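You operate a simulated robot arm through the tools that you are given. There is no shell and no other tool.

You run a simulated robot arm. Do the job below in one go: nothing can be reset, and whatever is moved stays where it is left.

TASK
Unplug the green band shell's liner, turn it till the stripes line up and plug it again.

The check looks at the end state, three seconds after you hand in, the way a careful person would. Anything else that was tipped, shoved, dropped, spilled or broken makes it a failure.

THE ROBOT
A 7-joint arm with a two-finger parallel gripper, fixed in place. Base frame: the origin is on the floor under the middle of its stand, x ahead of it, y to its left, z up; the work surface is at about z = 950. Readings come in mm, degrees, newtons and seconds.
With the tool pointing down near the work surface it reaches from about 260 to 680 mm from the base axis. Its first joint turns from -66.0 to 66.0 degrees. Payload 1.57 kg.
The TCP is the grasp point between the finger pads, 30 mm short of the fingertips. In the tool frame z runs along the fingers and y along their closing line. Largest opening 110 mm; finger width 24, thickness 12; the body of the gripper, 48 by 112 mm, starts 78 mm behind the TCP.
Orientation is that of the tool frame in the base frame, as a unit quaternion [w, x, y, z]. With the fingers straight down and closing along the base's y, the tool's x points along the base's -x, its y along +y and its z along -z.

THE INTERFACE
- The arm moves only by the tool arm_command. Its argument "rows" is a list that holds one entry, the list of rows, each a list of 6 numbers: the shift along the tool's x, y, z in units of 400 mm (1.0 is 400 mm), then the turn, a rotation vector about the tool's x, y, z in units of 120 degrees (1.0 is 120 degrees). In form: [[[dx, dy, dz, ax, ay, az], ...]]. A call has 1 to 20 rows; each row is the pose to reach, as a shift and turn from the pose commanded when the call began, along the tool's axes at that moment. "claw" is the closure, from 0 (fully open) to 1 (shut), set as the call begins (left out, the last holds). A call with a number of a shift or a turn outside -1 to 1 is refused whole. A row lasts 0.2 s, in which the tool goes at most 50 mm and 8.6 degrees; a call with a longer step from one row to the next is refused whole, and so is a gripper value outside its range. Where a pose cannot be reached the arm comes as near as it can. A force on the tool above 40 N (or 10 N above the force at the start of the call, whichever is more), or a blocked arm, ends the call early, and 0.2 s more pass. Each finger travels about 108 mm/s and halts on what it meets, pressing with about 27 N; the grip force reading is that of the motor and also rises with nothing between the fingers. The clock runs only during rows and for 0.2 s after the last one: add rows that repeat a pose to give the fingers time. It gives the time, the measured TCP pose, the force on the tool (base axes), the opening and the grip force at its end, in the units of the frame above (readings bear some noise), with the torque about the TCP (base axes, N m) and any sound that the robot's microphone picked up, and new pictures: "views" is both (left out), scene, wrist or none.
- Cameras (640 x 400 px; columns grow to the right, rows downward): "scene" is fixed at [176.3, -398.5, 1413.2]; the picture's right is [0.68, -0.73, 0.00], its down [-0.34, -0.32, -0.88] and it looks along [0.65, 0.60, -0.47] (base axes); focal length 227 px, centre (320, 200). "wrist" rides on the gripper at [70, 16, -141] in the tool frame; the picture's right is [-0.23, 0.97, 0.00], its down [-0.86, -0.20, -0.48] and it looks along [-0.47, -0.11, 0.88] (tool axes); focal length 222 px, centre (320, 200). There is no depth. A picture from a camera that has moved, and an enlarged one, comes with that camera's place and axes in the base frame and with its lens.
- close_up(camera, box): a new picture of the part [left, top, right, bottom] of that camera's present view, enlarged. The clock stands still meanwhile.
- close_job(): hands the job in; it is judged then, once.

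Nothing tells you positions but the pictures and the camera data. Unless the task says otherwise, let go and move clear before handing in.

The tools are called after ">>>" as name(argument=value, ...) on one line, values as JSON. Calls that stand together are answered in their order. arm_command: Moves the arm, as the interface text tells. Its arguments: {"type":"object","properties":{"rows":{"type":"array"},"claw":{"type":"number"},"views":{"type":"string","enum":["both","scene","wrist","none"]}},"required":["rows"]} The other tools are called the same way: close_up (camera, box) takes an enlarged picture of a part of a camera's view; close_job () hands the job in.

At the start:

```text
clock: 0.0
tool_pos: [344.3, -105.6, 1325.2]
ee_rot: [0.0, -0.001, 1.0, 0.0]
contact_force: [0.2, -0.6, 0.4]
wrist_torque: [0.02, 0.04, 0.0]
opening: 110.0
grasp_force: 0.0
```

scene: 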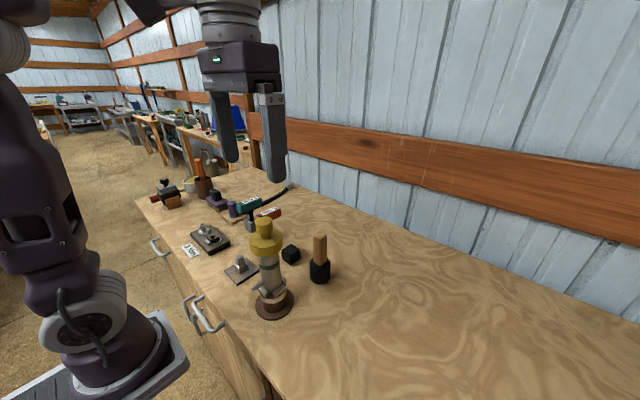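
wrist: 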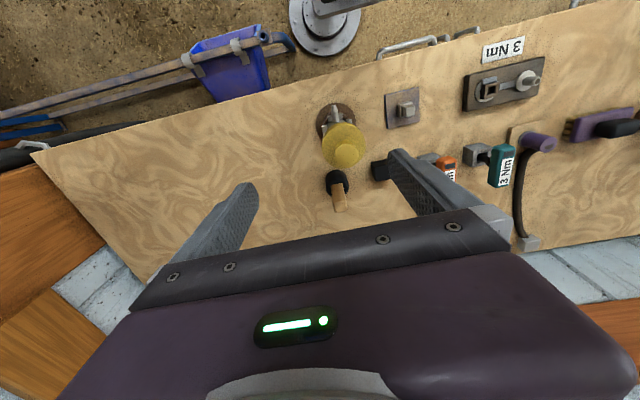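

I see a workbench with a fixture holding a yellow-topped part, with other tools around it. I'll take enlarged pictures to find the green band shell and its liner.

>>> close_up(camera="scene", box=[210, 200, 350, 330])

>>> close_up(camera="scene", box=[130, 150, 310, 260])

>>> close_up(camera="wrist", box=[290, 80, 460, 220])

>>> close_up(camera="wrist", box=[420, 20, 640, 260])

```text
3.08 times, centred on (280, 265) of scene
camera zoom: at [176.3, -398.5, 1413.2], right [0.68, -0.73, 0.0], down [-0.34, -0.32, -0.88], along [0.65, 0.6, -0.47], focal length 700 px, centre (443, 0)
```

zoom: 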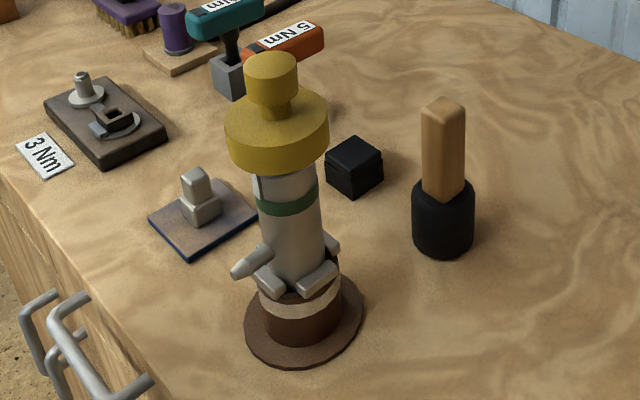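

```text
3.56 times, centred on (220, 205) of scene
camera zoom: at [176.3, -398.5, 1413.2], right [0.68, -0.73, 0.0], down [-0.34, -0.32, -0.88], along [0.65, 0.6, -0.47], focal length 808 px, centre (676, 182)
```

zoom: 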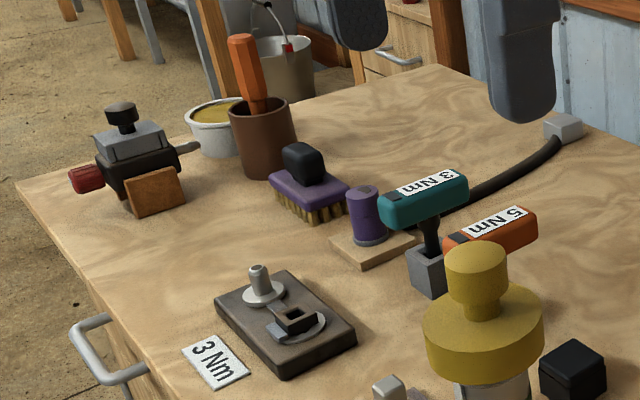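

```text
2.86 times, centred on (375, 150) of wrist
camera zoom: at [274.7, -89.3, 1464.9], right [0.23, 0.97, 0.0], down [0.86, -0.2, 0.48], along [0.47, -0.11, -0.88], focal length 635 px, centre (163, 343)
```

zoom: 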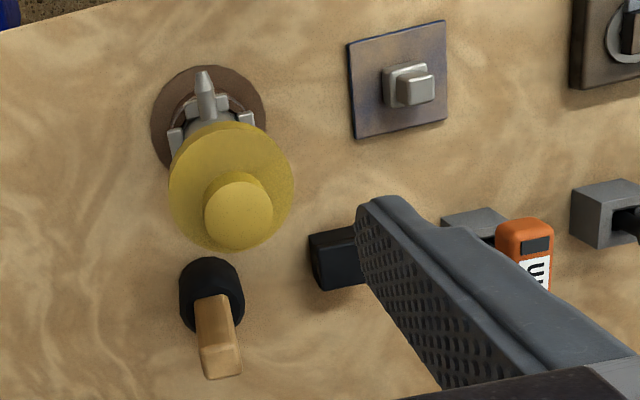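

```text
1.67 times, centred on (530, 140) of wrist
camera zoom: at [274.7, -89.3, 1464.9], right [0.23, 0.97, 0.0], down [0.86, -0.2, 0.48], along [0.47, -0.11, -0.88], focal length 370 px, centre (-30, 300)
```

zoom: 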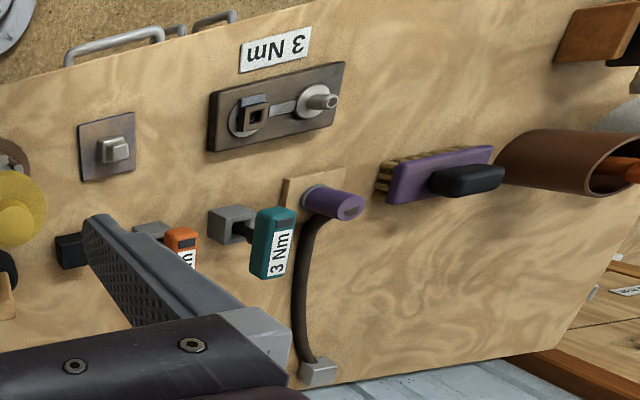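

The silver cylinder with a green band, under a yellow knobbed cap, looks like the shell, with the yellow part as its liner. I'll zoom in further to find the stripes.

>>> close_up(camera="scene", box=[245, 210, 300, 265])

>>> close_up(camera="scene", box=[245, 250, 305, 325])

>>> close_up(camera="wrist", box=[310, 90, 375, 220])

```text
7.27 times, centred on (272, 238) of scene
camera zoom: at [176.3, -398.5, 1413.2], right [0.68, -0.73, 0.0], down [-0.34, -0.32, -0.88], along [0.65, 0.6, -0.47], focal length 1653 px, centre (666, -73)
```

zoom: 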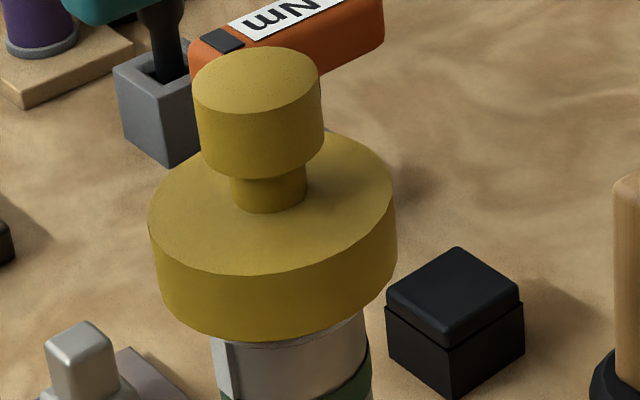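

```text
5.33 times, centred on (275, 288) of scene
camera zoom: at [176.3, -398.5, 1413.2], right [0.68, -0.73, 0.0], down [-0.34, -0.32, -0.88], along [0.65, 0.6, -0.47], focal length 1212 px, centre (560, -267)
```

zoom: 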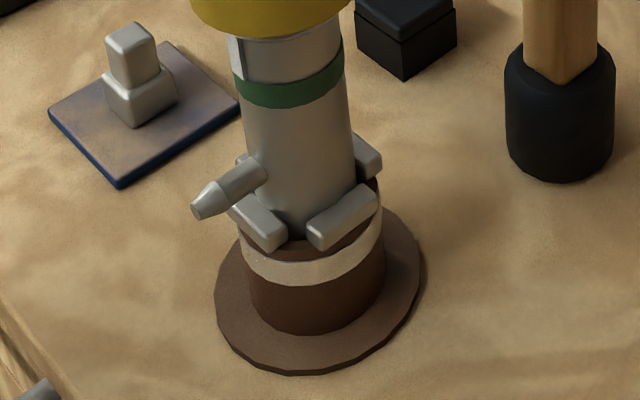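

```text
3.08 times, centred on (342, 155) of wrist
camera zoom: at [274.7, -89.3, 1464.9], right [0.23, 0.97, 0.0], down [0.86, -0.2, 0.48], along [0.47, -0.11, -0.88], focal length 684 px, centre (251, 338)
```

zoom: 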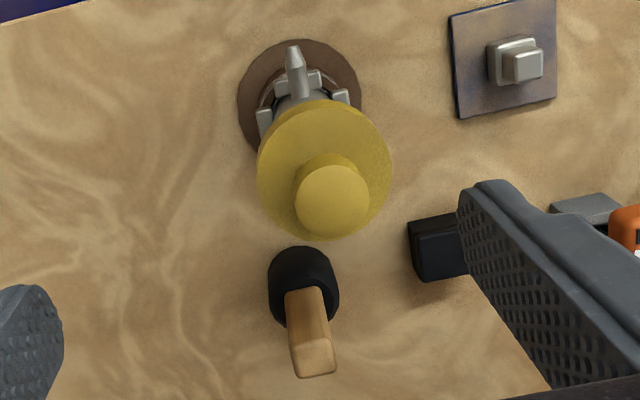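

The tall assembly stands at about (366, -80), with its yellow knob top near z = 1183. The stripes aren't clear from here, so I'll swing the wrist camera round to the +y side, well above everything, to look for them.

>>> arm_command(rows=[[[-0.0046, 0.045, 0.0115, 0.0109, -0.0109, 0.0618], [-0.0092, 0.09, 0.0229, 0.0218, -0.0218, 0.1236], [-0.0138, 0.135, 0.0344, 0.0328, -0.0328, 0.1854], [-0.0183, 0.18, 0.0458, 0.0437, -0.0437, 0.2472], [-0.0229, 0.225, 0.0573, 0.0546, -0.0546, 0.309], [-0.0275, 0.27, 0.0688, 0.0655, -0.0655, 0.3708], [-0.0321, 0.315, 0.0802, 0.0764, -0.0764, 0.4327], [-0.0367, 0.36, 0.0917, 0.0873, -0.0873, 0.4945], [-0.0413, 0.405, 0.1031, 0.0983, -0.0983, 0.5563], [-0.0458, 0.45, 0.1146, 0.1092, -0.1092, 0.6181], [-0.0504, 0.495, 0.126, 0.1201, -0.1201, 0.6799], [-0.055, 0.54, 0.1375, 0.131, -0.131, 0.7417], [-0.055, 0.54, 0.1375, 0.131, -0.131, 0.7417]]], claw=0)

```text
clock: 2.8
tool_pos: [368.6, 111.3, 1269.4]
ee_rot: [0.124, 0.697, 0.696, -0.124]
contact_force: [0.1, -0.3, -0.6]
wrist_torque: [0.01, 0.0, 0.01]
opening: 110.2
grasp_force: 0.0
camera wrist: at [383.5, 224.7, 1377.5], right [0.97, -0.21, 0.08], down [-0.2, -0.64, 0.74], along [-0.11, -0.74, -0.67], focal length 222 px, centre (320, 200)
```

scene: 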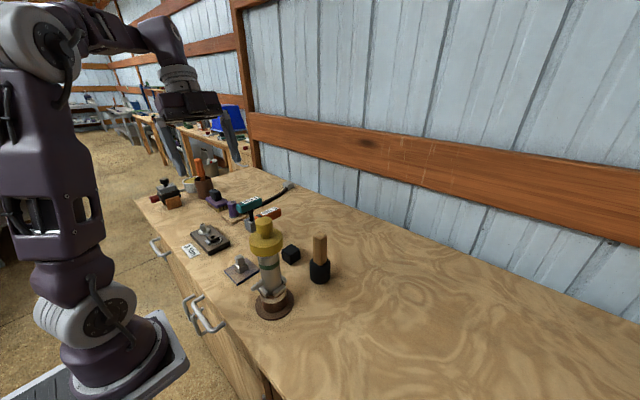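
wrist: 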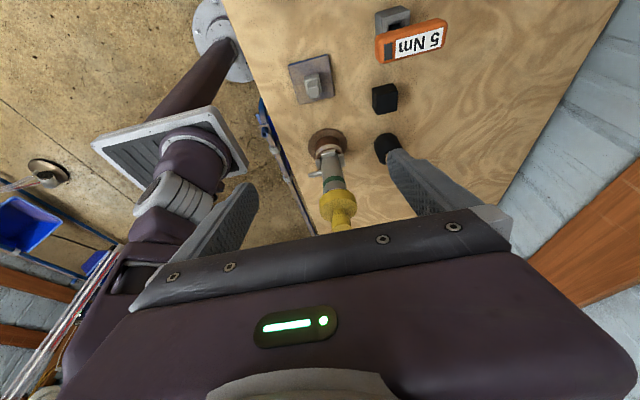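

The camera now looks from the +y side, upside down. I'll enlarge the assembly.

>>> close_up(camera="wrist", box=[295, 115, 375, 235])

>>> close_up(camera="wrist", box=[305, 165, 365, 235])

```text
3.33 times, centred on (335, 175) of wrist
camera zoom: at [383.5, 224.7, 1377.5], right [0.97, -0.21, 0.08], down [-0.2, -0.64, 0.74], along [-0.11, -0.74, -0.67], focal length 740 px, centre (270, 283)
```

zoom: 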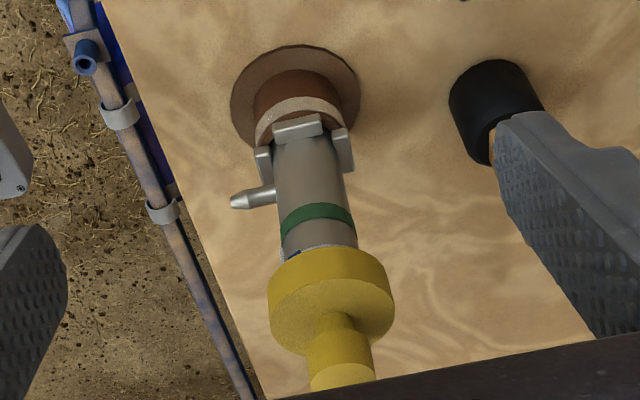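

```text
5.71 times, centred on (335, 200) of wrist
camera zoom: at [383.5, 224.7, 1377.5], right [0.97, -0.21, 0.08], down [-0.2, -0.64, 0.74], along [-0.11, -0.74, -0.67], focal length 1269 px, centre (234, 200)
```

zoom: 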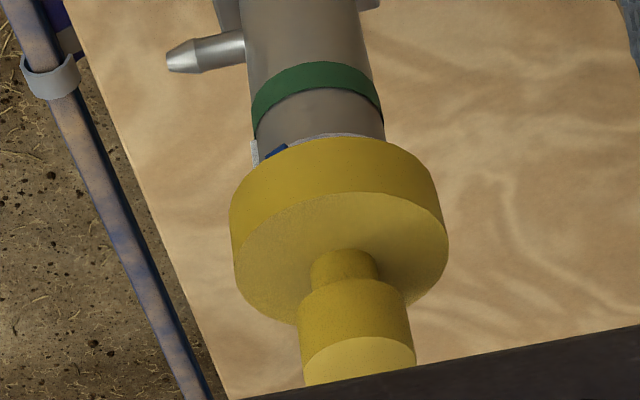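

A blue stripe and a silver tab show just under the yellow cap on the -x side. I'll move the camera to the -x/+y side at a lower angle to see them better.

>>> arm_command(rows=[[[-0.0263, -0.0321, 0.0313, -0.0183, -0.0059, -0.0432], [-0.0525, -0.0641, 0.0626, -0.0367, -0.0119, -0.0864], [-0.0788, -0.0962, 0.0939, -0.055, -0.0178, -0.1295], [-0.105, -0.1283, 0.1253, -0.0733, -0.0238, -0.1727], [-0.1313, -0.1603, 0.1566, -0.0916, -0.0297, -0.2159], [-0.1575, -0.1924, 0.1879, -0.11, -0.0356, -0.2591], [-0.1838, -0.2244, 0.2192, -0.1283, -0.0416, -0.3022], [-0.21, -0.2565, 0.2505, -0.1466, -0.0475, -0.3454], [-0.21, -0.2565, 0.2505, -0.1466, -0.0475, -0.3454]]])

```text
clock: 4.8
tool_pos: [262.2, -1.3, 1202.8]
ee_rot: [0.208, 0.372, 0.9, -0.086]
contact_force: [-1.2, 0.1, 0.2]
wrist_torque: [-0.01, 0.0, 0.01]
opening: 109.8
grasp_force: 0.1
camera wrist: at [186.0, 97.6, 1298.9], right [0.83, 0.55, 0.1], down [0.25, -0.54, 0.81], along [0.49, -0.65, -0.58], focal length 222 px, centre (320, 200)
```

scene: 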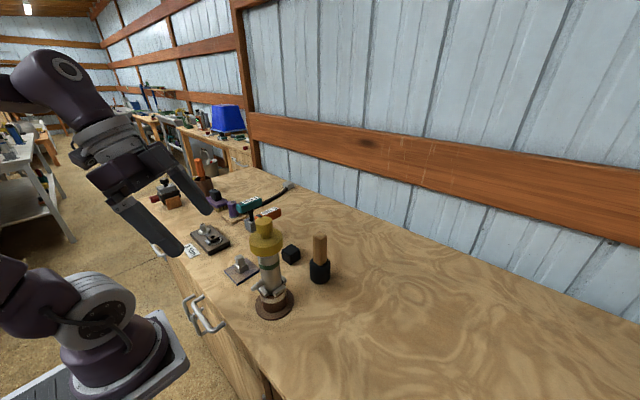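
wrist: 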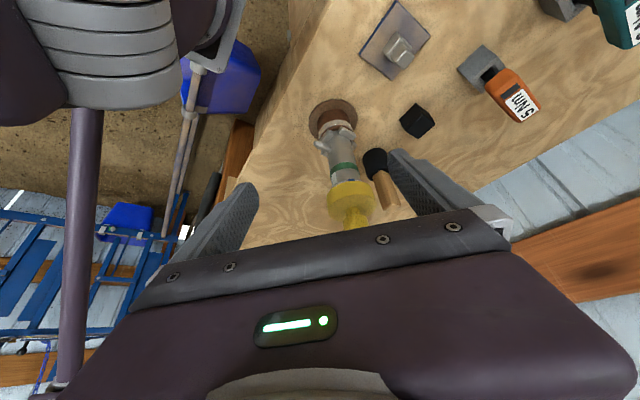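

>>> close_up(camera="wrist", box=[295, 90, 395, 235])

>>> close_up(camera="wrist", box=[320, 150, 380, 200])

```text
2.76 times, centred on (345, 162) of wrist
camera zoom: at [186.0, 97.6, 1298.9], right [0.83, 0.55, 0.1], down [0.25, -0.54, 0.81], along [0.49, -0.65, -0.58], focal length 613 px, centre (251, 303)
```

zoom: 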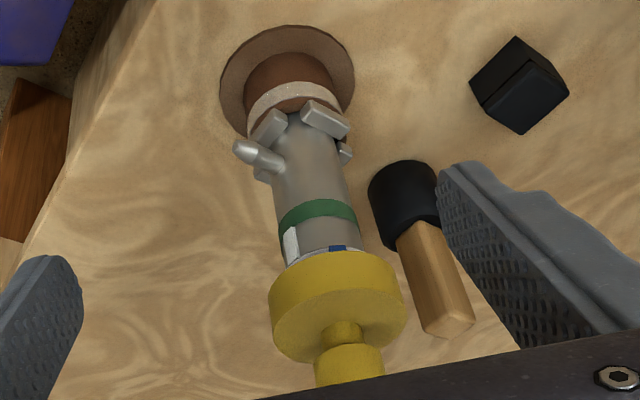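

```text
8.00 times, centred on (350, 175) of wrist
camera zoom: at [186.0, 97.6, 1298.9], right [0.83, 0.55, 0.1], down [0.25, -0.54, 0.81], along [0.49, -0.65, -0.58], focal length 1777 px, centre (80, 400)
```

zoom: 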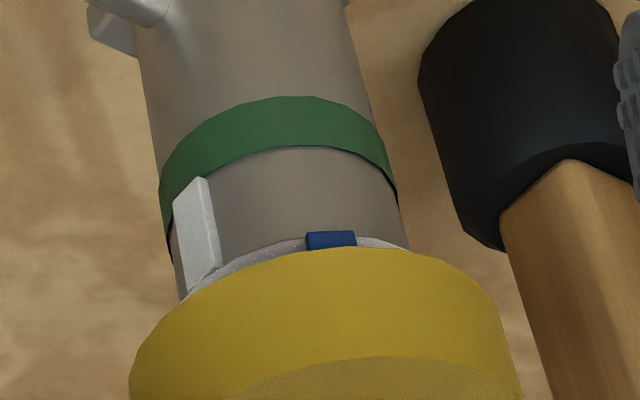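

The shell has a white stripe running from its green band to its rim, at about azimuth 185°. The liner's collar, under the yellow handle, has a blue stripe at about 115°. Next I'll look straight down on the knob to fix the axis.

>>> arm_command(rows=[[[-0.0438, 0, -0.09, 0, 0, 0], [-0.0876, 0, -0.1798, 0, 0, 0], [-0.1436, 0.0195, -0.1615, -0.0106, 0.0257, -0.0461], [-0.1996, 0.0389, -0.1432, -0.0213, 0.0514, -0.0921], [-0.2556, 0.0584, -0.1249, -0.0319, 0.077, -0.1382], [-0.3116, 0.0778, -0.1067, -0.0426, 0.1027, -0.1842], [-0.3675, 0.0973, -0.0884, -0.0532, 0.1284, -0.2303], [-0.4235, 0.1167, -0.0701, -0.0638, 0.1541, -0.2763], [-0.4795, 0.1362, -0.0518, -0.0745, 0.1797, -0.3224], [-0.5355, 0.1556, -0.0335, -0.0851, 0.2054, -0.3684], [-0.5355, 0.1556, -0.0335, -0.0851, 0.2054, -0.3684]]])

```text
clock: 7.2
tool_pos: [441.5, -88.4, 1310.5]
ee_rot: [0.0, -0.001, 1.0, 0.0]
contact_force: [0.5, -0.5, -0.5]
wrist_torque: [0.0, -0.01, 0.04]
opening: 109.8
grasp_force: 0.0
camera wrist: at [372.9, -73.5, 1451.5], right [0.23, 0.97, 0.0], down [0.86, -0.2, 0.48], along [0.47, -0.11, -0.88], focal length 222 px, centre (320, 200)
```

scene: 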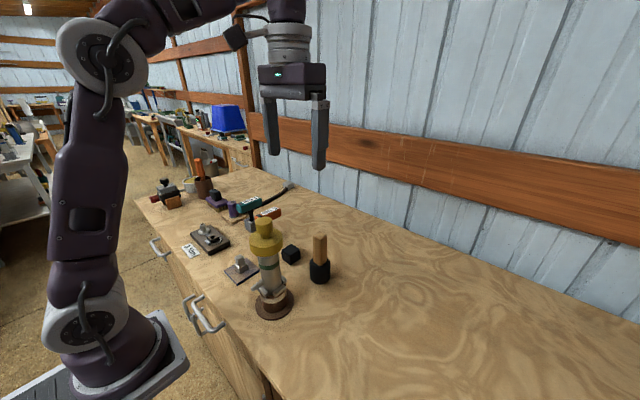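
wrist: 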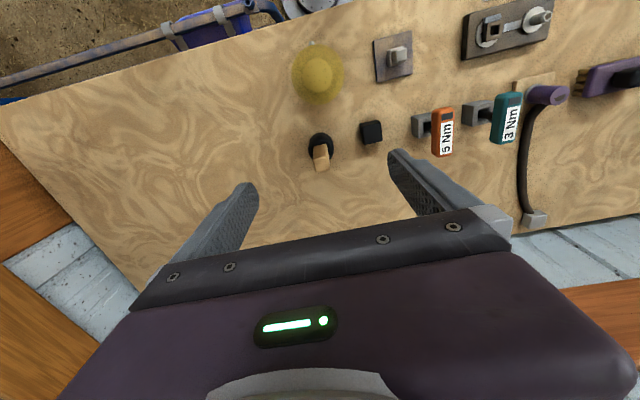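

>>> close_up(camera="wrist", box=[280, 30, 360, 110])

>>> close_up(camera="scene", box=[240, 205, 300, 275])

```text
5.00 times, centred on (320, 70) of wrist
camera zoom: at [372.9, -73.5, 1451.5], right [0.23, 0.97, 0.0], down [0.86, -0.2, 0.48], along [0.47, -0.11, -0.88], focal length 1111 px, centre (320, 850)
```

zoom: 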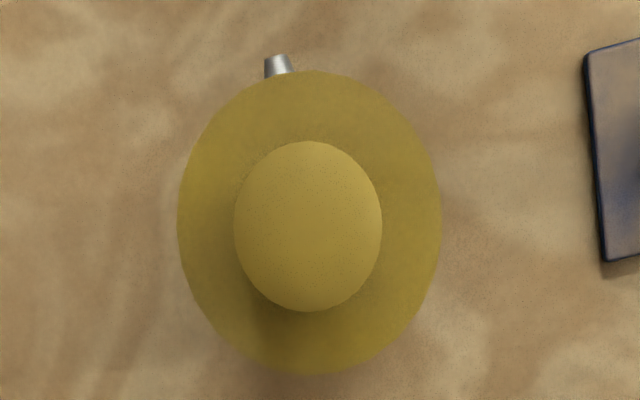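

```text
5.71 times, centred on (270, 240) of scene
camera zoom: at [176.3, -398.5, 1413.2], right [0.68, -0.73, 0.0], down [-0.34, -0.32, -0.88], along [0.65, 0.6, -0.47], focal length 1299 px, centre (606, -29)
```

zoom: 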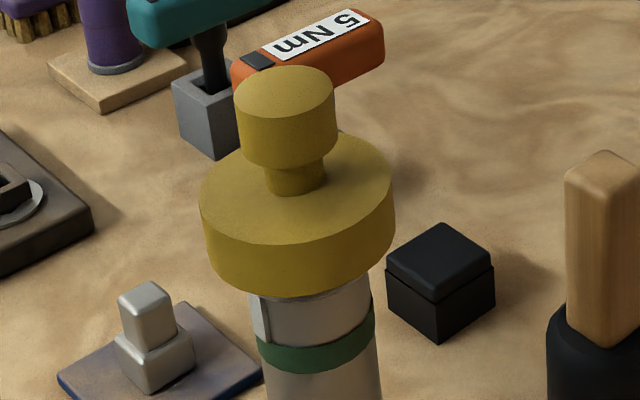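

The knob is about 32 mm across, with its axis near (369.6, -75.4). It spans z of about 1156 to 1175, and the flange top is at about 1136. I'll take another reading at this pose to average out the noise before moving over it.

>>> arm_command(rows=[[[0, 0, 0, 0, 0, 0]]], views="wrist")

>>> arm_command(rows=[[[0, 0, 0, 0, 0, 0]]], views="wrist")

```text
clock: 7.6
tool_pos: [442.8, -89.7, 1310.5]
ee_rot: [0.0, 0.0, 1.0, -0.001]
contact_force: [-0.1, -0.1, -0.4]
wrist_torque: [-0.01, 0.0, -0.03]
opening: 109.8
grasp_force: 0.1
camera wrist: at [372.8, -73.2, 1451.5], right [0.23, 0.97, 0.0], down [0.86, -0.2, 0.48], along [0.47, -0.11, -0.88], focal length 222 px, centre (320, 200)
```

wrist: 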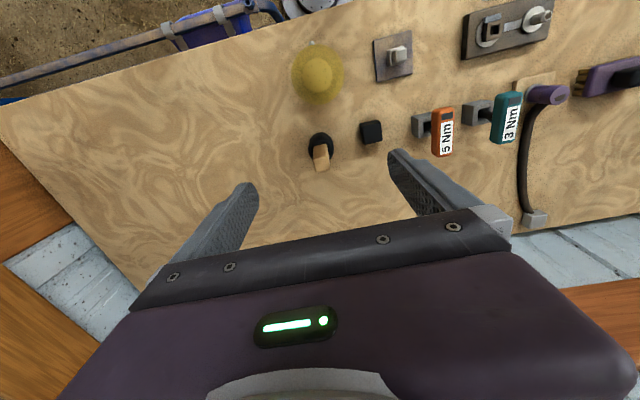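

```text
clock: 8.0
tool_pos: [443.6, -89.4, 1310.4]
ee_rot: [0.001, 0.0, 1.0, 0.001]
contact_force: [-0.6, 0.4, 1.0]
wrist_torque: [0.0, 0.02, -0.01]
opening: 110.0
grasp_force: 0.1
camera wrist: at [372.7, -73.1, 1451.6], right [0.23, 0.97, 0.0], down [0.86, -0.2, 0.48], along [0.47, -0.11, -0.88], focal length 222 px, centre (320, 200)
```

wrist: 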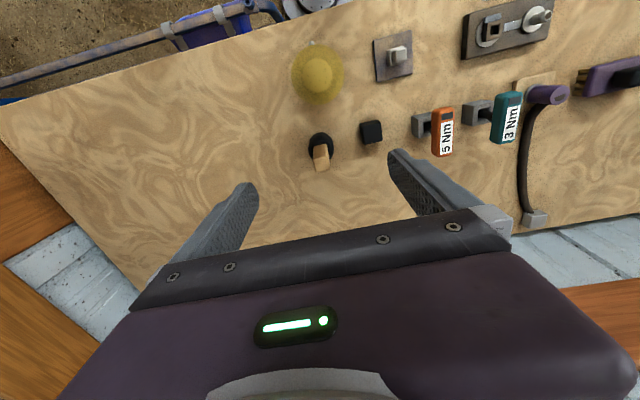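

The measured TCP averages (442.7, -89.3). I'll move over the knob axis with the gripper turned -36°, which leaves room to turn the liner about +72°.

>>> arm_command(rows=[[[0.0366, 0.0071, 0.0353, 0, 0, 0.06], [0.0732, 0.0142, 0.0705, 0, 0, 0.12], [0.1098, 0.0213, 0.1058, 0, 0, 0.18], [0.1464, 0.0284, 0.141, 0, 0, 0.24], [0.183, 0.0355, 0.1763, 0, 0, 0.3], [0.183, 0.0355, 0.1763, 0, 0, 0.3]]])

>>> arm_command(rows=[[[0, 0, 0, 0, 0, 0]]], views="wrist")

```text
clock: 9.4
tool_pos: [367.5, -76.6, 1242.0]
ee_rot: [-0.001, 0.31, 0.951, 0.0]
contact_force: [0.3, 0.0, 0.2]
wrist_torque: [-0.04, -0.01, -0.03]
opening: 110.2
grasp_force: 0.0
camera wrist: at [319.6, -22.6, 1381.9], right [0.76, 0.65, 0.0], down [0.57, -0.66, 0.48], along [0.31, -0.36, -0.88], focal length 222 px, centre (320, 200)
```

scene: 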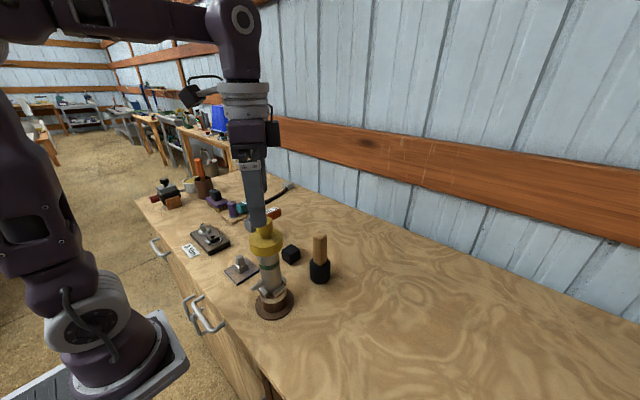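
wrist: 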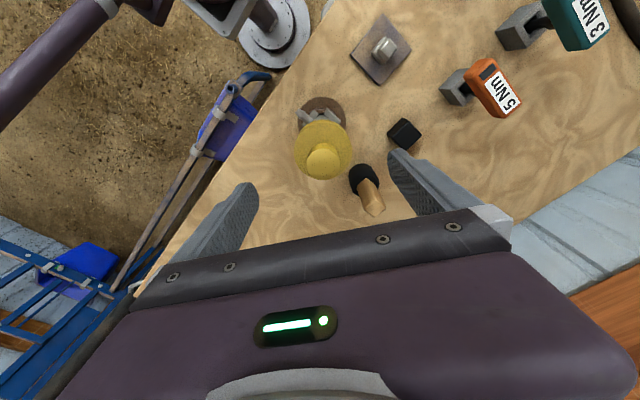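

```text
clock: 9.8
tool_pos: [368.1, -77.0, 1240.7]
ee_rot: [0.0, 0.309, 0.951, 0.0]
contact_force: [0.0, -0.4, -0.1]
wrist_torque: [0.01, 0.01, 0.0]
opening: 109.8
grasp_force: 0.1
camera wrist: at [319.7, -22.7, 1382.0], right [0.76, 0.65, 0.0], down [0.57, -0.66, 0.48], along [0.31, -0.36, -0.88], focal length 222 px, centre (320, 200)
```

wrist: 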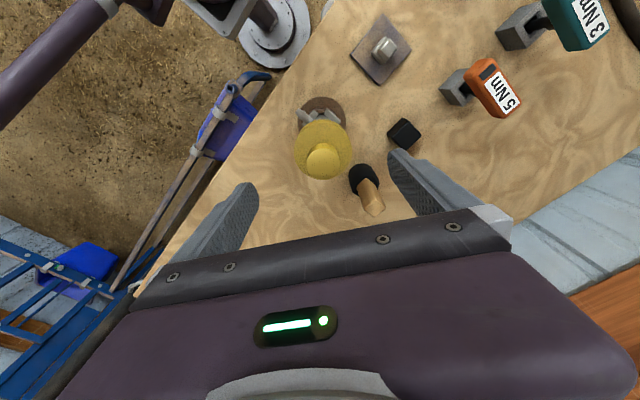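

I'm close above the knob. I'll check the knob's place in this view against the prediction before going down.

>>> close_up(camera="wrist", box=[280, 105, 370, 190])

>>> close_up(camera="scene", box=[220, 180, 310, 280])

```text
4.71 times, centred on (325, 148) of wrist
camera zoom: at [319.7, -22.7, 1382.0], right [0.76, 0.65, 0.0], down [0.57, -0.66, 0.48], along [0.31, -0.36, -0.88], focal length 1045 px, centre (296, 447)
```

zoom: 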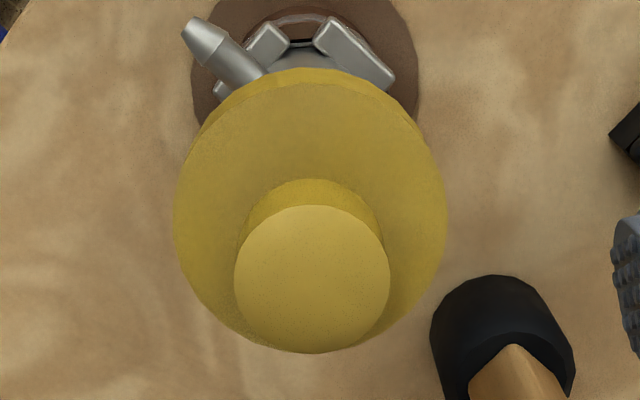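

```text
4.00 times, centred on (265, 230) of scene
camera zoom: at [176.2, -398.5, 1413.2], right [0.68, -0.73, 0.0], down [-0.34, -0.32, -0.88], along [0.65, 0.6, -0.47], focal length 909 px, centre (540, 80)
```

zoom: 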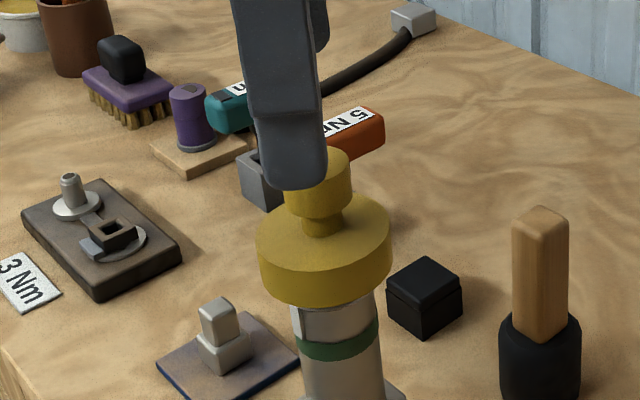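

The knob axis refines to about (369.9, -75.7). I'll correct by about 3 mm and go down until the fingertips are just above the flange.

>>> arm_command(rows=[[[-0.0037, 0.006, 0.03, 0, 0, 0], [-0.0037, 0.006, 0.07, 0, 0, 0], [-0.0037, 0.006, 0.11, 0, 0, 0], [-0.0037, 0.006, 0.14, 0, 0, 0], [-0.0037, 0.006, 0.16, 0, 0, 0], [-0.0037, 0.006, 0.1725, 0, 0, 0], [-0.0037, 0.006, 0.1725, 0, 0, 0]]])

```text
clock: 11.4
tool_pos: [368.7, -74.8, 1169.6]
ee_rot: [0.0, 0.309, 0.951, 0.0]
contact_force: [0.6, -0.3, 0.7]
wrist_torque: [0.03, 0.03, -0.01]
opening: 110.3
grasp_force: 0.0
camera wrist: at [321.1, -20.9, 1310.6], right [0.76, 0.65, 0.0], down [0.57, -0.66, 0.48], along [0.31, -0.36, -0.88], focal length 222 px, centre (320, 200)
```

scene: 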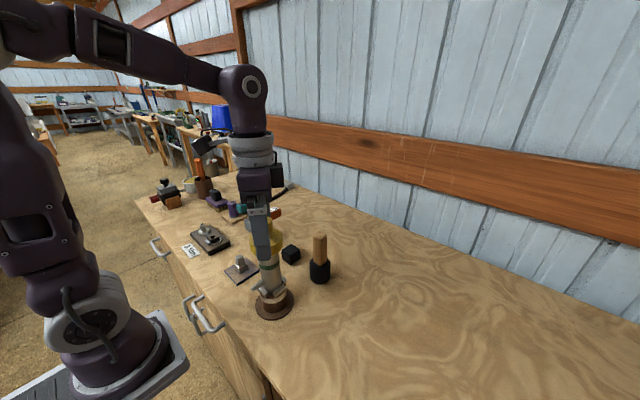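
wrist: 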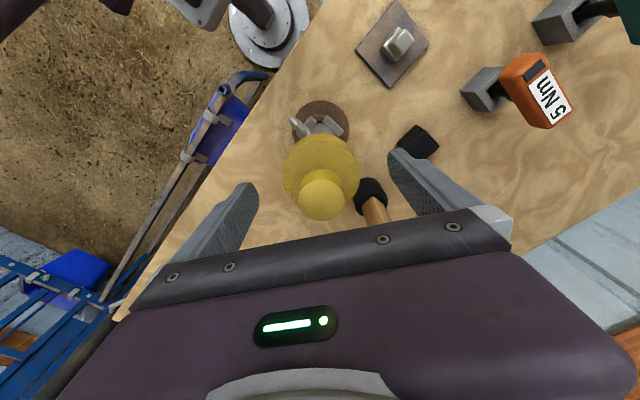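

I'll zoom in to check the clearance between fingertips and flange.

>>> close_up(camera="scene", box=[225, 190, 315, 290])

>>> close_up(camera="wrist", box=[220, 90, 440, 240])

```text
4.00 times, centred on (270, 240) of scene
camera zoom: at [176.3, -398.5, 1413.2], right [0.68, -0.73, 0.0], down [-0.34, -0.32, -0.88], along [0.65, 0.6, -0.47], focal length 909 px, centre (520, 40)
```

zoom: 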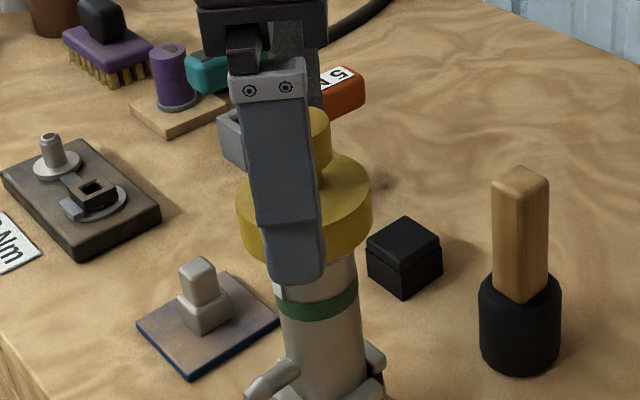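

```text
2.67 times, centred on (330, 165) of wrist
camera zoom: at [321.1, -20.9, 1310.6], right [0.76, 0.65, 0.0], down [0.57, -0.66, 0.48], along [0.31, -0.36, -0.88], focal length 592 px, centre (293, 293)
```

zoom: 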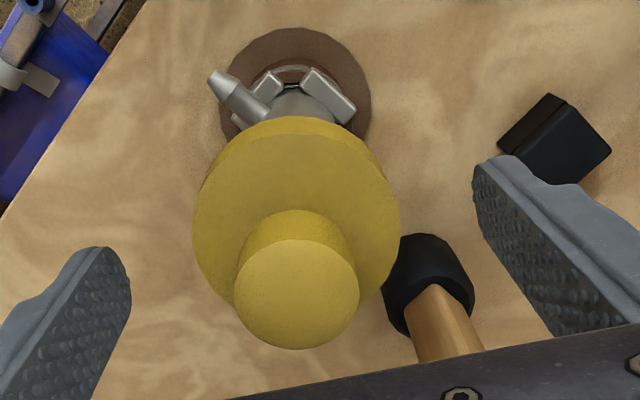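

The fingertips sit about 4 mm above the flange. I'll rise 3 mm for margin and then close on the knob.

>>> arm_command(rows=[[[0, 0, -0.0075, 0, 0, 0], [0, 0, -0.0075, 0, 0, 0]]], views="none")

>>> arm_command(rows=[[[0, 0, 0, 0, 0, 0], [0, 0, 0, 0, 0, 0], [0, 0, 0, 0, 0, 0], [0, 0, 0, 0, 0, 0]]], claw=1)

```text
clock: 12.0
tool_pos: [368.5, -75.8, 1173.5]
ee_rot: [0.001, 0.31, 0.951, 0.0]
contact_force: [0.4, -0.4, 0.2]
wrist_torque: [0.03, 0.0, 0.02]
opening: 109.7
grasp_force: 0.2
```

```text
clock: 13.0
tool_pos: [369.2, -74.6, 1173.3]
ee_rot: [-0.001, 0.309, 0.951, 0.001]
contact_force: [1.5, 1.4, 0.0]
wrist_torque: [0.09, -0.13, 0.0]
opening: 29.8
grasp_force: 27.1
camera wrist: at [321.2, -21.6, 1314.2], right [0.76, 0.65, 0.0], down [0.57, -0.66, 0.48], along [0.31, -0.36, -0.88], focal length 222 px, centre (320, 200)
```

scene: 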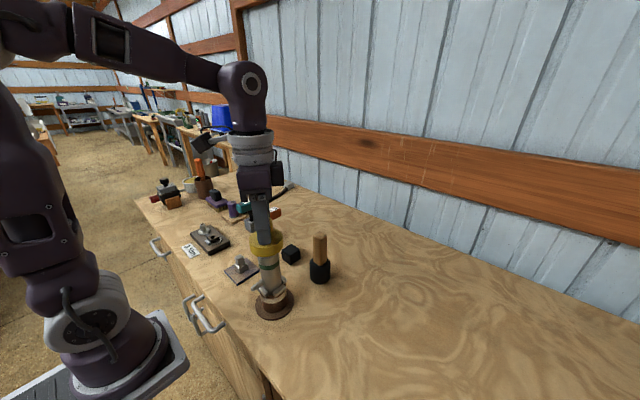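
wrist: 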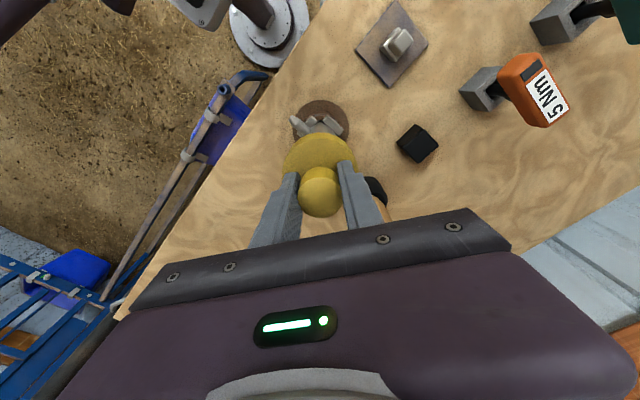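

The knob is gripped at a 30 mm opening with little side force. Now I'll lift slowly and watch the force and whether the shell stays put.

>>> arm_command(rows=[[[0, 0, -0.005, 0, 0, 0], [0, 0, -0.01, 0, 0, 0], [0, 0, -0.015, 0, 0, 0], [0, 0, -0.02, 0, 0, 0], [0, 0, -0.025, 0, 0, 0]]])

>>> close_up(camera="scene", box=[230, 220, 310, 325])

```text
clock: 14.2
tool_pos: [370.2, -76.6, 1183.3]
ee_rot: [0.001, 0.31, 0.951, 0.0]
contact_force: [0.3, 0.7, -4.7]
wrist_torque: [0.03, 0.0, 0.03]
opening: 29.9
grasp_force: 26.6
camera wrist: at [322.7, -21.7, 1324.0], right [0.76, 0.65, 0.0], down [0.57, -0.66, 0.48], along [0.31, -0.36, -0.88], focal length 222 px, centre (320, 200)
```

scene: 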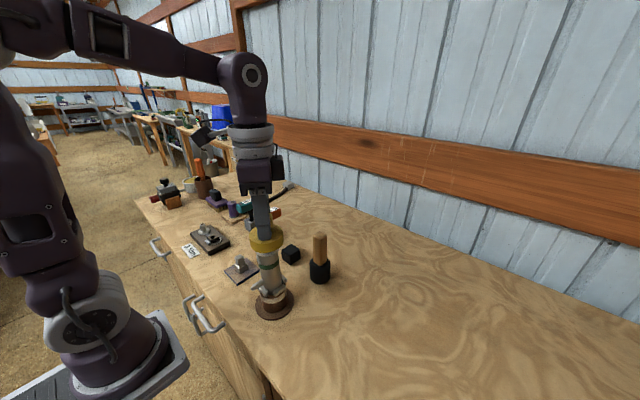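
wrist: 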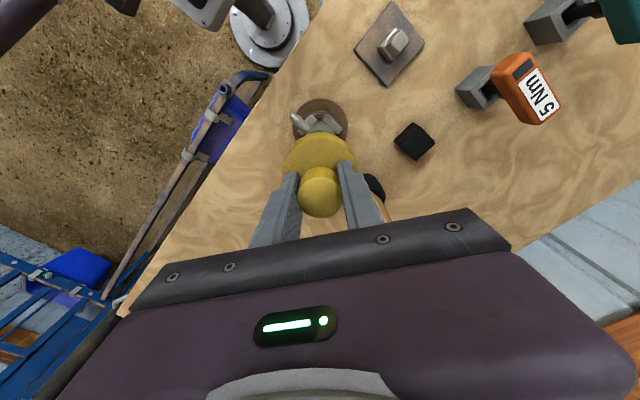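

```text
3.81 times, centred on (270, 272) of scene
camera zoom: at [176.3, -398.5, 1413.2], right [0.68, -0.73, 0.0], down [-0.34, -0.32, -0.88], along [0.65, 0.6, -0.47], focal length 866 px, centre (510, -76)
```

zoom: 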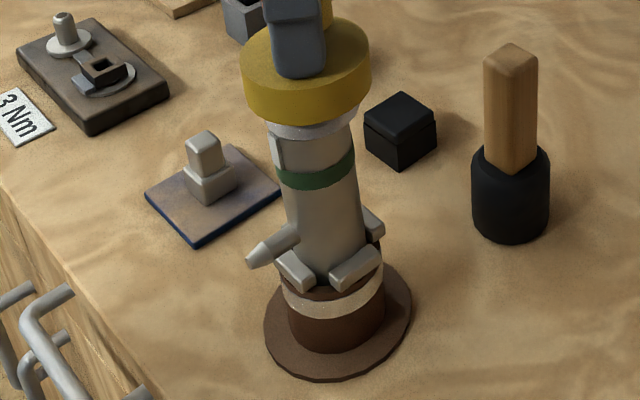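

The liner is coming out and the shell stays in its stand; the load is only about 5 N. I'll keep lifting in steps.

>>> arm_command(rows=[[[0, 0, -0.01, 0, 0, 0], [0, 0, -0.02, 0, 0, 0], [0, 0, -0.03, 0, 0, 0], [0, 0, -0.04, 0, 0, 0], [0, 0, -0.05, 0, 0, 0], [0, 0, -0.06, 0, 0, 0], [0, 0, -0.07, 0, 0, 0], [0, 0, -0.08, 0, 0, 0]]])

>>> close_up(camera="scene", box=[230, 200, 310, 325])

```text
clock: 16.0
tool_pos: [370.3, -75.1, 1216.1]
ee_rot: [-0.001, 0.309, 0.951, 0.0]
contact_force: [-0.2, -0.2, -0.4]
wrist_torque: [0.03, -0.04, -0.03]
opening: 29.9
grasp_force: 26.8
camera wrist: at [322.7, -20.6, 1356.5], right [0.76, 0.65, 0.0], down [0.57, -0.66, 0.48], along [0.31, -0.36, -0.88], focal length 222 px, centre (320, 200)
```

scene: 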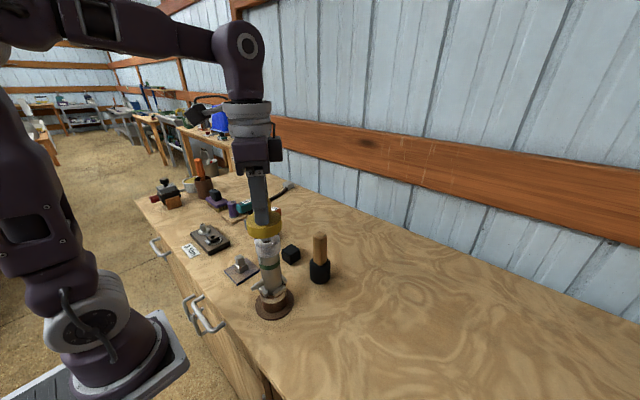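
wrist: 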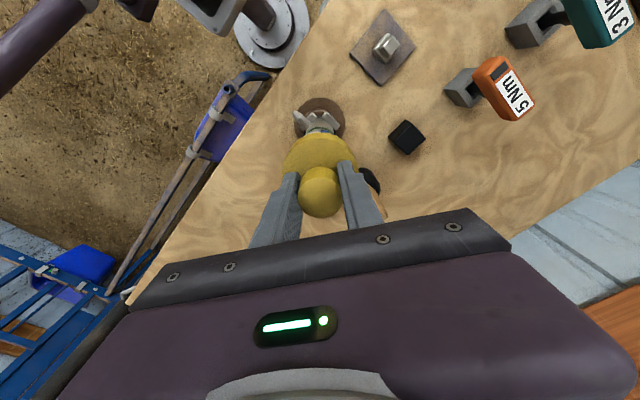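

```text
3.20 times, centred on (270, 262) of scene
camera zoom: at [176.3, -398.5, 1413.2], right [0.68, -0.73, 0.0], down [-0.34, -0.32, -0.88], along [0.65, 0.6, -0.47], focal length 728 px, centre (480, 0)
```

zoom: 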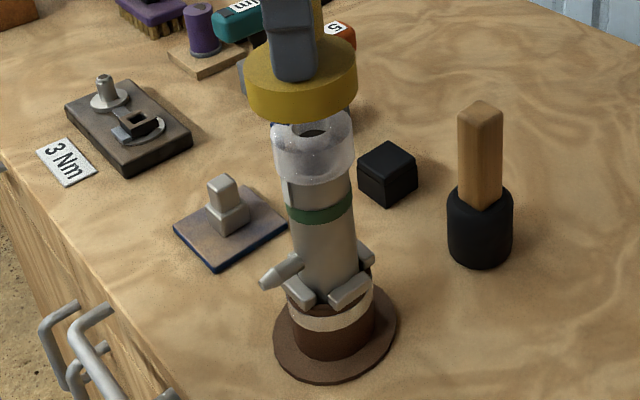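

The yellow piece has separated, and a pale ring is left standing on top of the shell. I'll stop and look closely at what happened.

>>> close_up(camera="scene", box=[245, 205, 300, 265])

>>> close_up(camera="wrist", box=[270, 90, 380, 230])

```text
6.67 times, centred on (272, 235) of scene
camera zoom: at [176.3, -398.5, 1413.2], right [0.68, -0.73, 0.0], down [-0.34, -0.32, -0.88], along [0.65, 0.6, -0.47], focal length 1516 px, centre (637, -33)
```

zoom: 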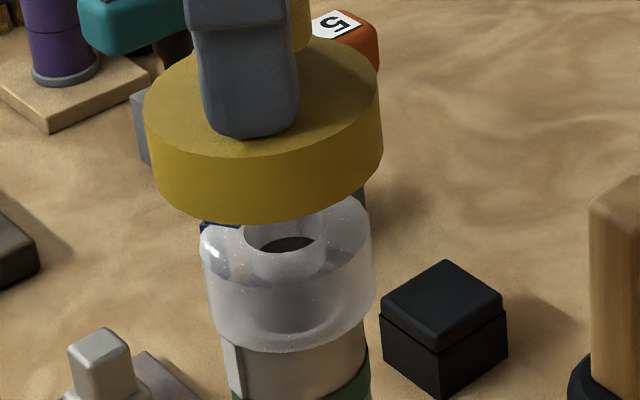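

```text
2.86 times, centred on (325, 160) of wrist
camera zoom: at [322.7, -20.6, 1356.5], right [0.76, 0.65, 0.0], down [0.57, -0.66, 0.48], along [0.31, -0.36, -0.88], focal length 635 px, centre (306, 314)
```

zoom: 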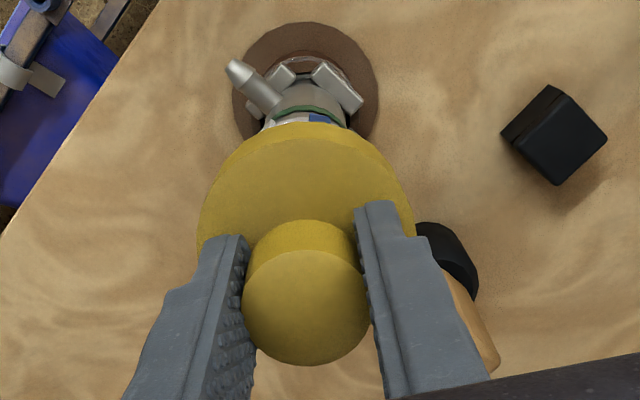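

The yellow part is a separate lid. The liner is the translucent sleeve, with a collar about 46 mm wide at z of about 1105 to 1130, and it is still seated in the shell. I'll park the lid upright on a clear patch of bench near (420, -230).

>>> arm_command(rows=[[[0, 0, -0.0375, 0, 0, 0], [0, 0, -0.075, 0, 0, 0], [-0.0547, -0.0398, -0.075, 0, 0, 0], [-0.1093, -0.0797, -0.075, 0, 0, 0], [-0.164, -0.1195, -0.075, 0, 0, 0], [-0.2187, -0.1593, -0.075, 0, 0, 0], [-0.2733, -0.1992, -0.075, 0, 0, 0], [-0.328, -0.239, -0.075, 0, 0, 0], [-0.328, -0.239, -0.03, 0, 0, 0], [-0.328, -0.239, 0.04, 0, 0, 0], [-0.328, -0.239, 0.11, 0, 0, 0], [-0.328, -0.239, 0.18, 0, 0, 0], [-0.328, -0.239, 0.25, 0, 0, 0], [-0.328, -0.239, 0.32, 0, 0, 0], [-0.328, -0.239, 0.38, 0, 0, 0], [-0.328, -0.239, 0.43, 0, 0, 0], [-0.328, -0.239, 0.455, 0, 0, 0], [-0.328, -0.239, 0.455, 0, 0, 0]]])

>>> close_up(camera="scene", box=[230, 205, 400, 345])

>>> close_up(camera="scene", box=[245, 220, 300, 280])

```text
clock: 19.8
tool_pos: [420.7, -232.8, 1031.7]
ee_rot: [-0.001, 0.309, 0.951, 0.0]
contact_force: [0.3, -0.5, -0.1]
wrist_torque: [-0.01, -0.04, 0.01]
opening: 29.8
grasp_force: 27.1
camera wrist: at [374.0, -177.3, 1171.7], right [0.76, 0.65, 0.0], down [0.57, -0.66, 0.48], along [0.31, -0.36, -0.88], focal length 222 px, centre (320, 200)
```

scene: 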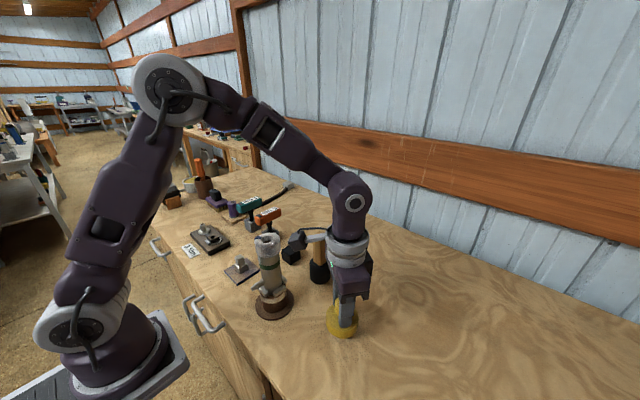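
wrist: 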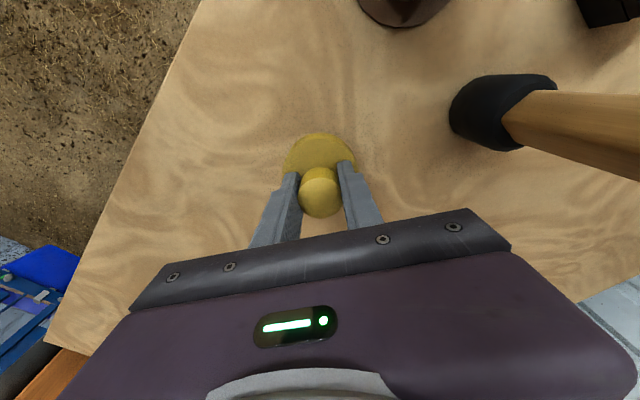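

```text
2.86 times, centred on (315, 275) of scene
camera zoom: at [176.3, -398.5, 1413.2], right [0.68, -0.73, 0.0], down [-0.34, -0.32, -0.88], along [0.65, 0.6, -0.47], focal length 650 px, centre (334, -14)
```

zoom: 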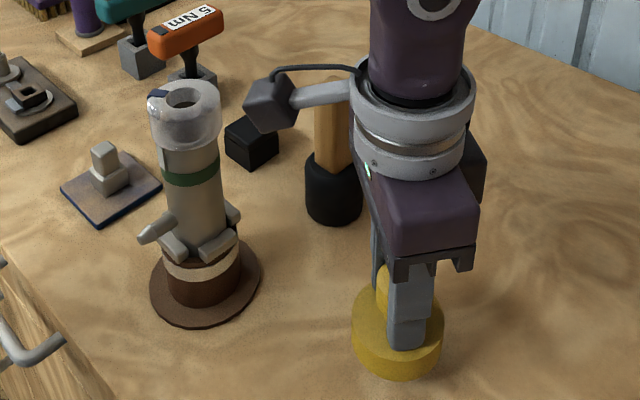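

```text
6.67 times, centred on (272, 250) of scene
camera zoom: at [176.3, -398.5, 1413.2], right [0.68, -0.73, 0.0], down [-0.34, -0.32, -0.88], along [0.65, 0.6, -0.47], focal length 1516 px, centre (637, -133)
```

zoom: 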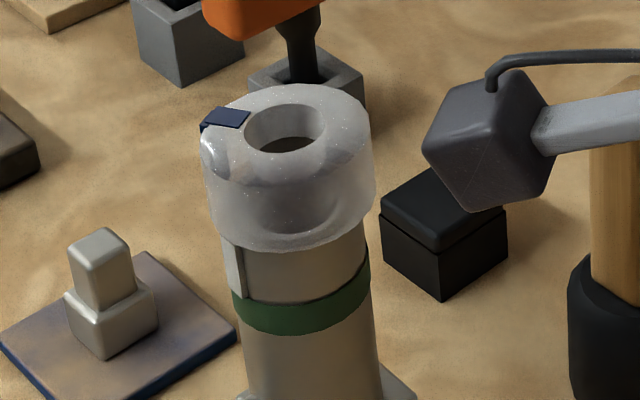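

The liner's blue stripe also runs across its top face, which will help with measuring. Now I'll lower the lid gently onto the bench.

>>> arm_command(rows=[[[0, 0, 0.015, 0, 0, 0], [0, 0, 0.03, 0, 0, 0], [0, 0, 0.0425, 0, 0, 0], [0, 0, 0.0475, 0, 0, 0]]], views="scene")

>>> close_up(camera="scene", box=[310, 285, 375, 350])

```text
clock: 20.8
tool_pos: [419.8, -230.3, 1012.9]
ee_rot: [0.0, 0.309, 0.951, -0.001]
contact_force: [-0.8, 0.3, -0.5]
wrist_torque: [0.01, 0.03, 0.0]
opening: 30.0
grasp_force: 27.0
```

scene: 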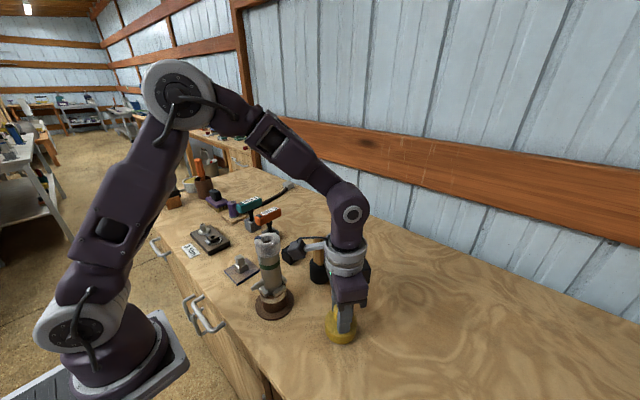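

```text
6.15 times, centred on (342, 318) of scene
camera zoom: at [176.3, -398.5, 1413.2], right [0.68, -0.73, 0.0], down [-0.34, -0.32, -0.88], along [0.65, 0.6, -0.47], focal length 1399 px, centre (182, -523)
```

zoom: 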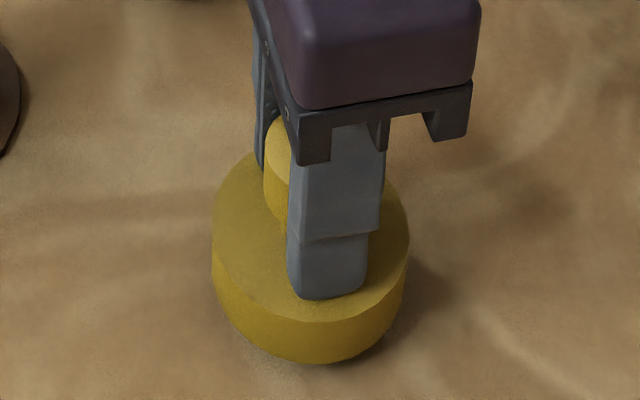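

The lid is about 4 mm above the bench. I'll lower it in 1 mm steps and watch for contact.

>>> arm_command(rows=[[[0, 0, 0.0025, 0, 0, 0], [0, 0, 0.005, 0, 0, 0], [0, 0, 0.0075, 0, 0, 0]]], views="none")

```text
clock: 21.6
tool_pos: [419.4, -229.6, 1010.5]
ee_rot: [0.0, 0.309, 0.951, 0.0]
contact_force: [-0.6, 0.4, -0.3]
wrist_torque: [0.01, 0.0, -0.01]
opening: 29.7
grasp_force: 26.8
```

>>> arm_command(rows=[[[0, 0, 0.0025, 0, 0, 0]]], views="none")

>>> arm_command(rows=[[[0, 0, 0.0025, 0, 0, 0]]], views="none")

```text
clock: 22.0
tool_pos: [419.4, -230.2, 1010.5]
ee_rot: [0.0, 0.309, 0.951, 0.0]
contact_force: [-0.6, 0.1, -0.8]
wrist_torque: [0.0, 0.02, 0.02]
opening: 29.7
grasp_force: 27.4
```

```text
clock: 22.4
tool_pos: [420.8, -229.8, 1009.3]
ee_rot: [0.0, 0.309, 0.951, 0.001]
contact_force: [0.1, 0.4, -1.1]
wrist_torque: [-0.02, -0.01, 0.0]
opening: 29.7
grasp_force: 26.6
```

No contact yet; the tool carries only the lid's weight. I'll keep stepping down.

>>> arm_command(rows=[[[0, 0, 0.0025, 0, 0, 0]]], views="none")

>>> arm_command(rows=[[[0, 0, 0.0025, 0, 0, 0]]], views="scene")

>>> close_up(camera="scene", box=[310, 285, 375, 350])

```text
clock: 22.8
tool_pos: [420.0, -230.9, 1007.7]
ee_rot: [0.001, 0.309, 0.951, -0.001]
contact_force: [0.0, 0.6, -0.2]
wrist_torque: [-0.03, 0.03, 0.01]
opening: 29.3
grasp_force: 27.1
```

```text
clock: 23.2
tool_pos: [419.6, -230.5, 1008.1]
ee_rot: [0.0, 0.309, 0.951, 0.001]
contact_force: [-0.5, 0.1, 0.3]
wrist_torque: [-0.01, 0.03, -0.01]
opening: 29.5
grasp_force: 26.9
```

scene: 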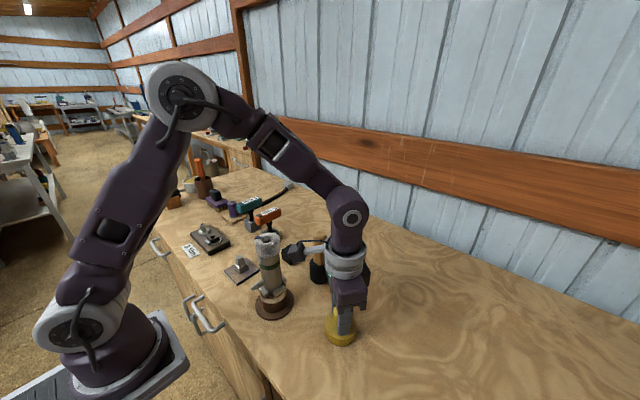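

```text
6.15 times, centred on (342, 318) of scene
camera zoom: at [176.3, -398.5, 1413.2], right [0.68, -0.73, 0.0], down [-0.34, -0.32, -0.88], along [0.65, 0.6, -0.47], focal length 1399 px, centre (182, -523)
```

zoom: 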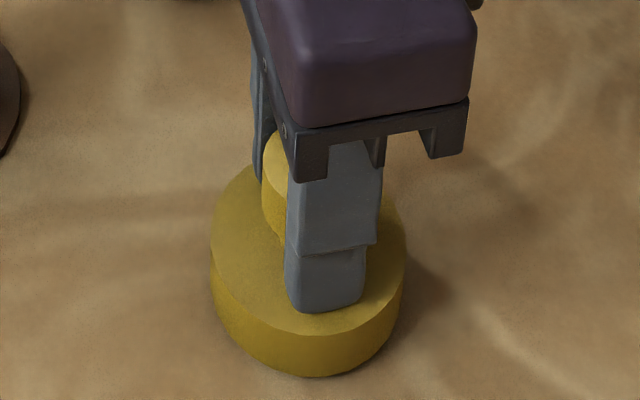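

>>> arm_command(rows=[[[0, 0, 0.002, 0, 0, 0]]], views="none")

>>> arm_command(rows=[[[0, 0, 0.002, 0, 0, 0]]], views="none")

```text
clock: 23.6
tool_pos: [420.6, -229.2, 1006.0]
ee_rot: [0.001, 0.309, 0.951, 0.0]
contact_force: [0.1, 0.0, 0.0]
wrist_torque: [-0.01, 0.04, -0.01]
opening: 29.6
grasp_force: 26.9
```

```text
clock: 24.0
tool_pos: [418.8, -229.6, 1005.7]
ee_rot: [0.0, 0.309, 0.951, 0.0]
contact_force: [-0.3, 0.3, -0.3]
wrist_torque: [-0.03, 0.03, -0.03]
opening: 29.6
grasp_force: 27.0
```

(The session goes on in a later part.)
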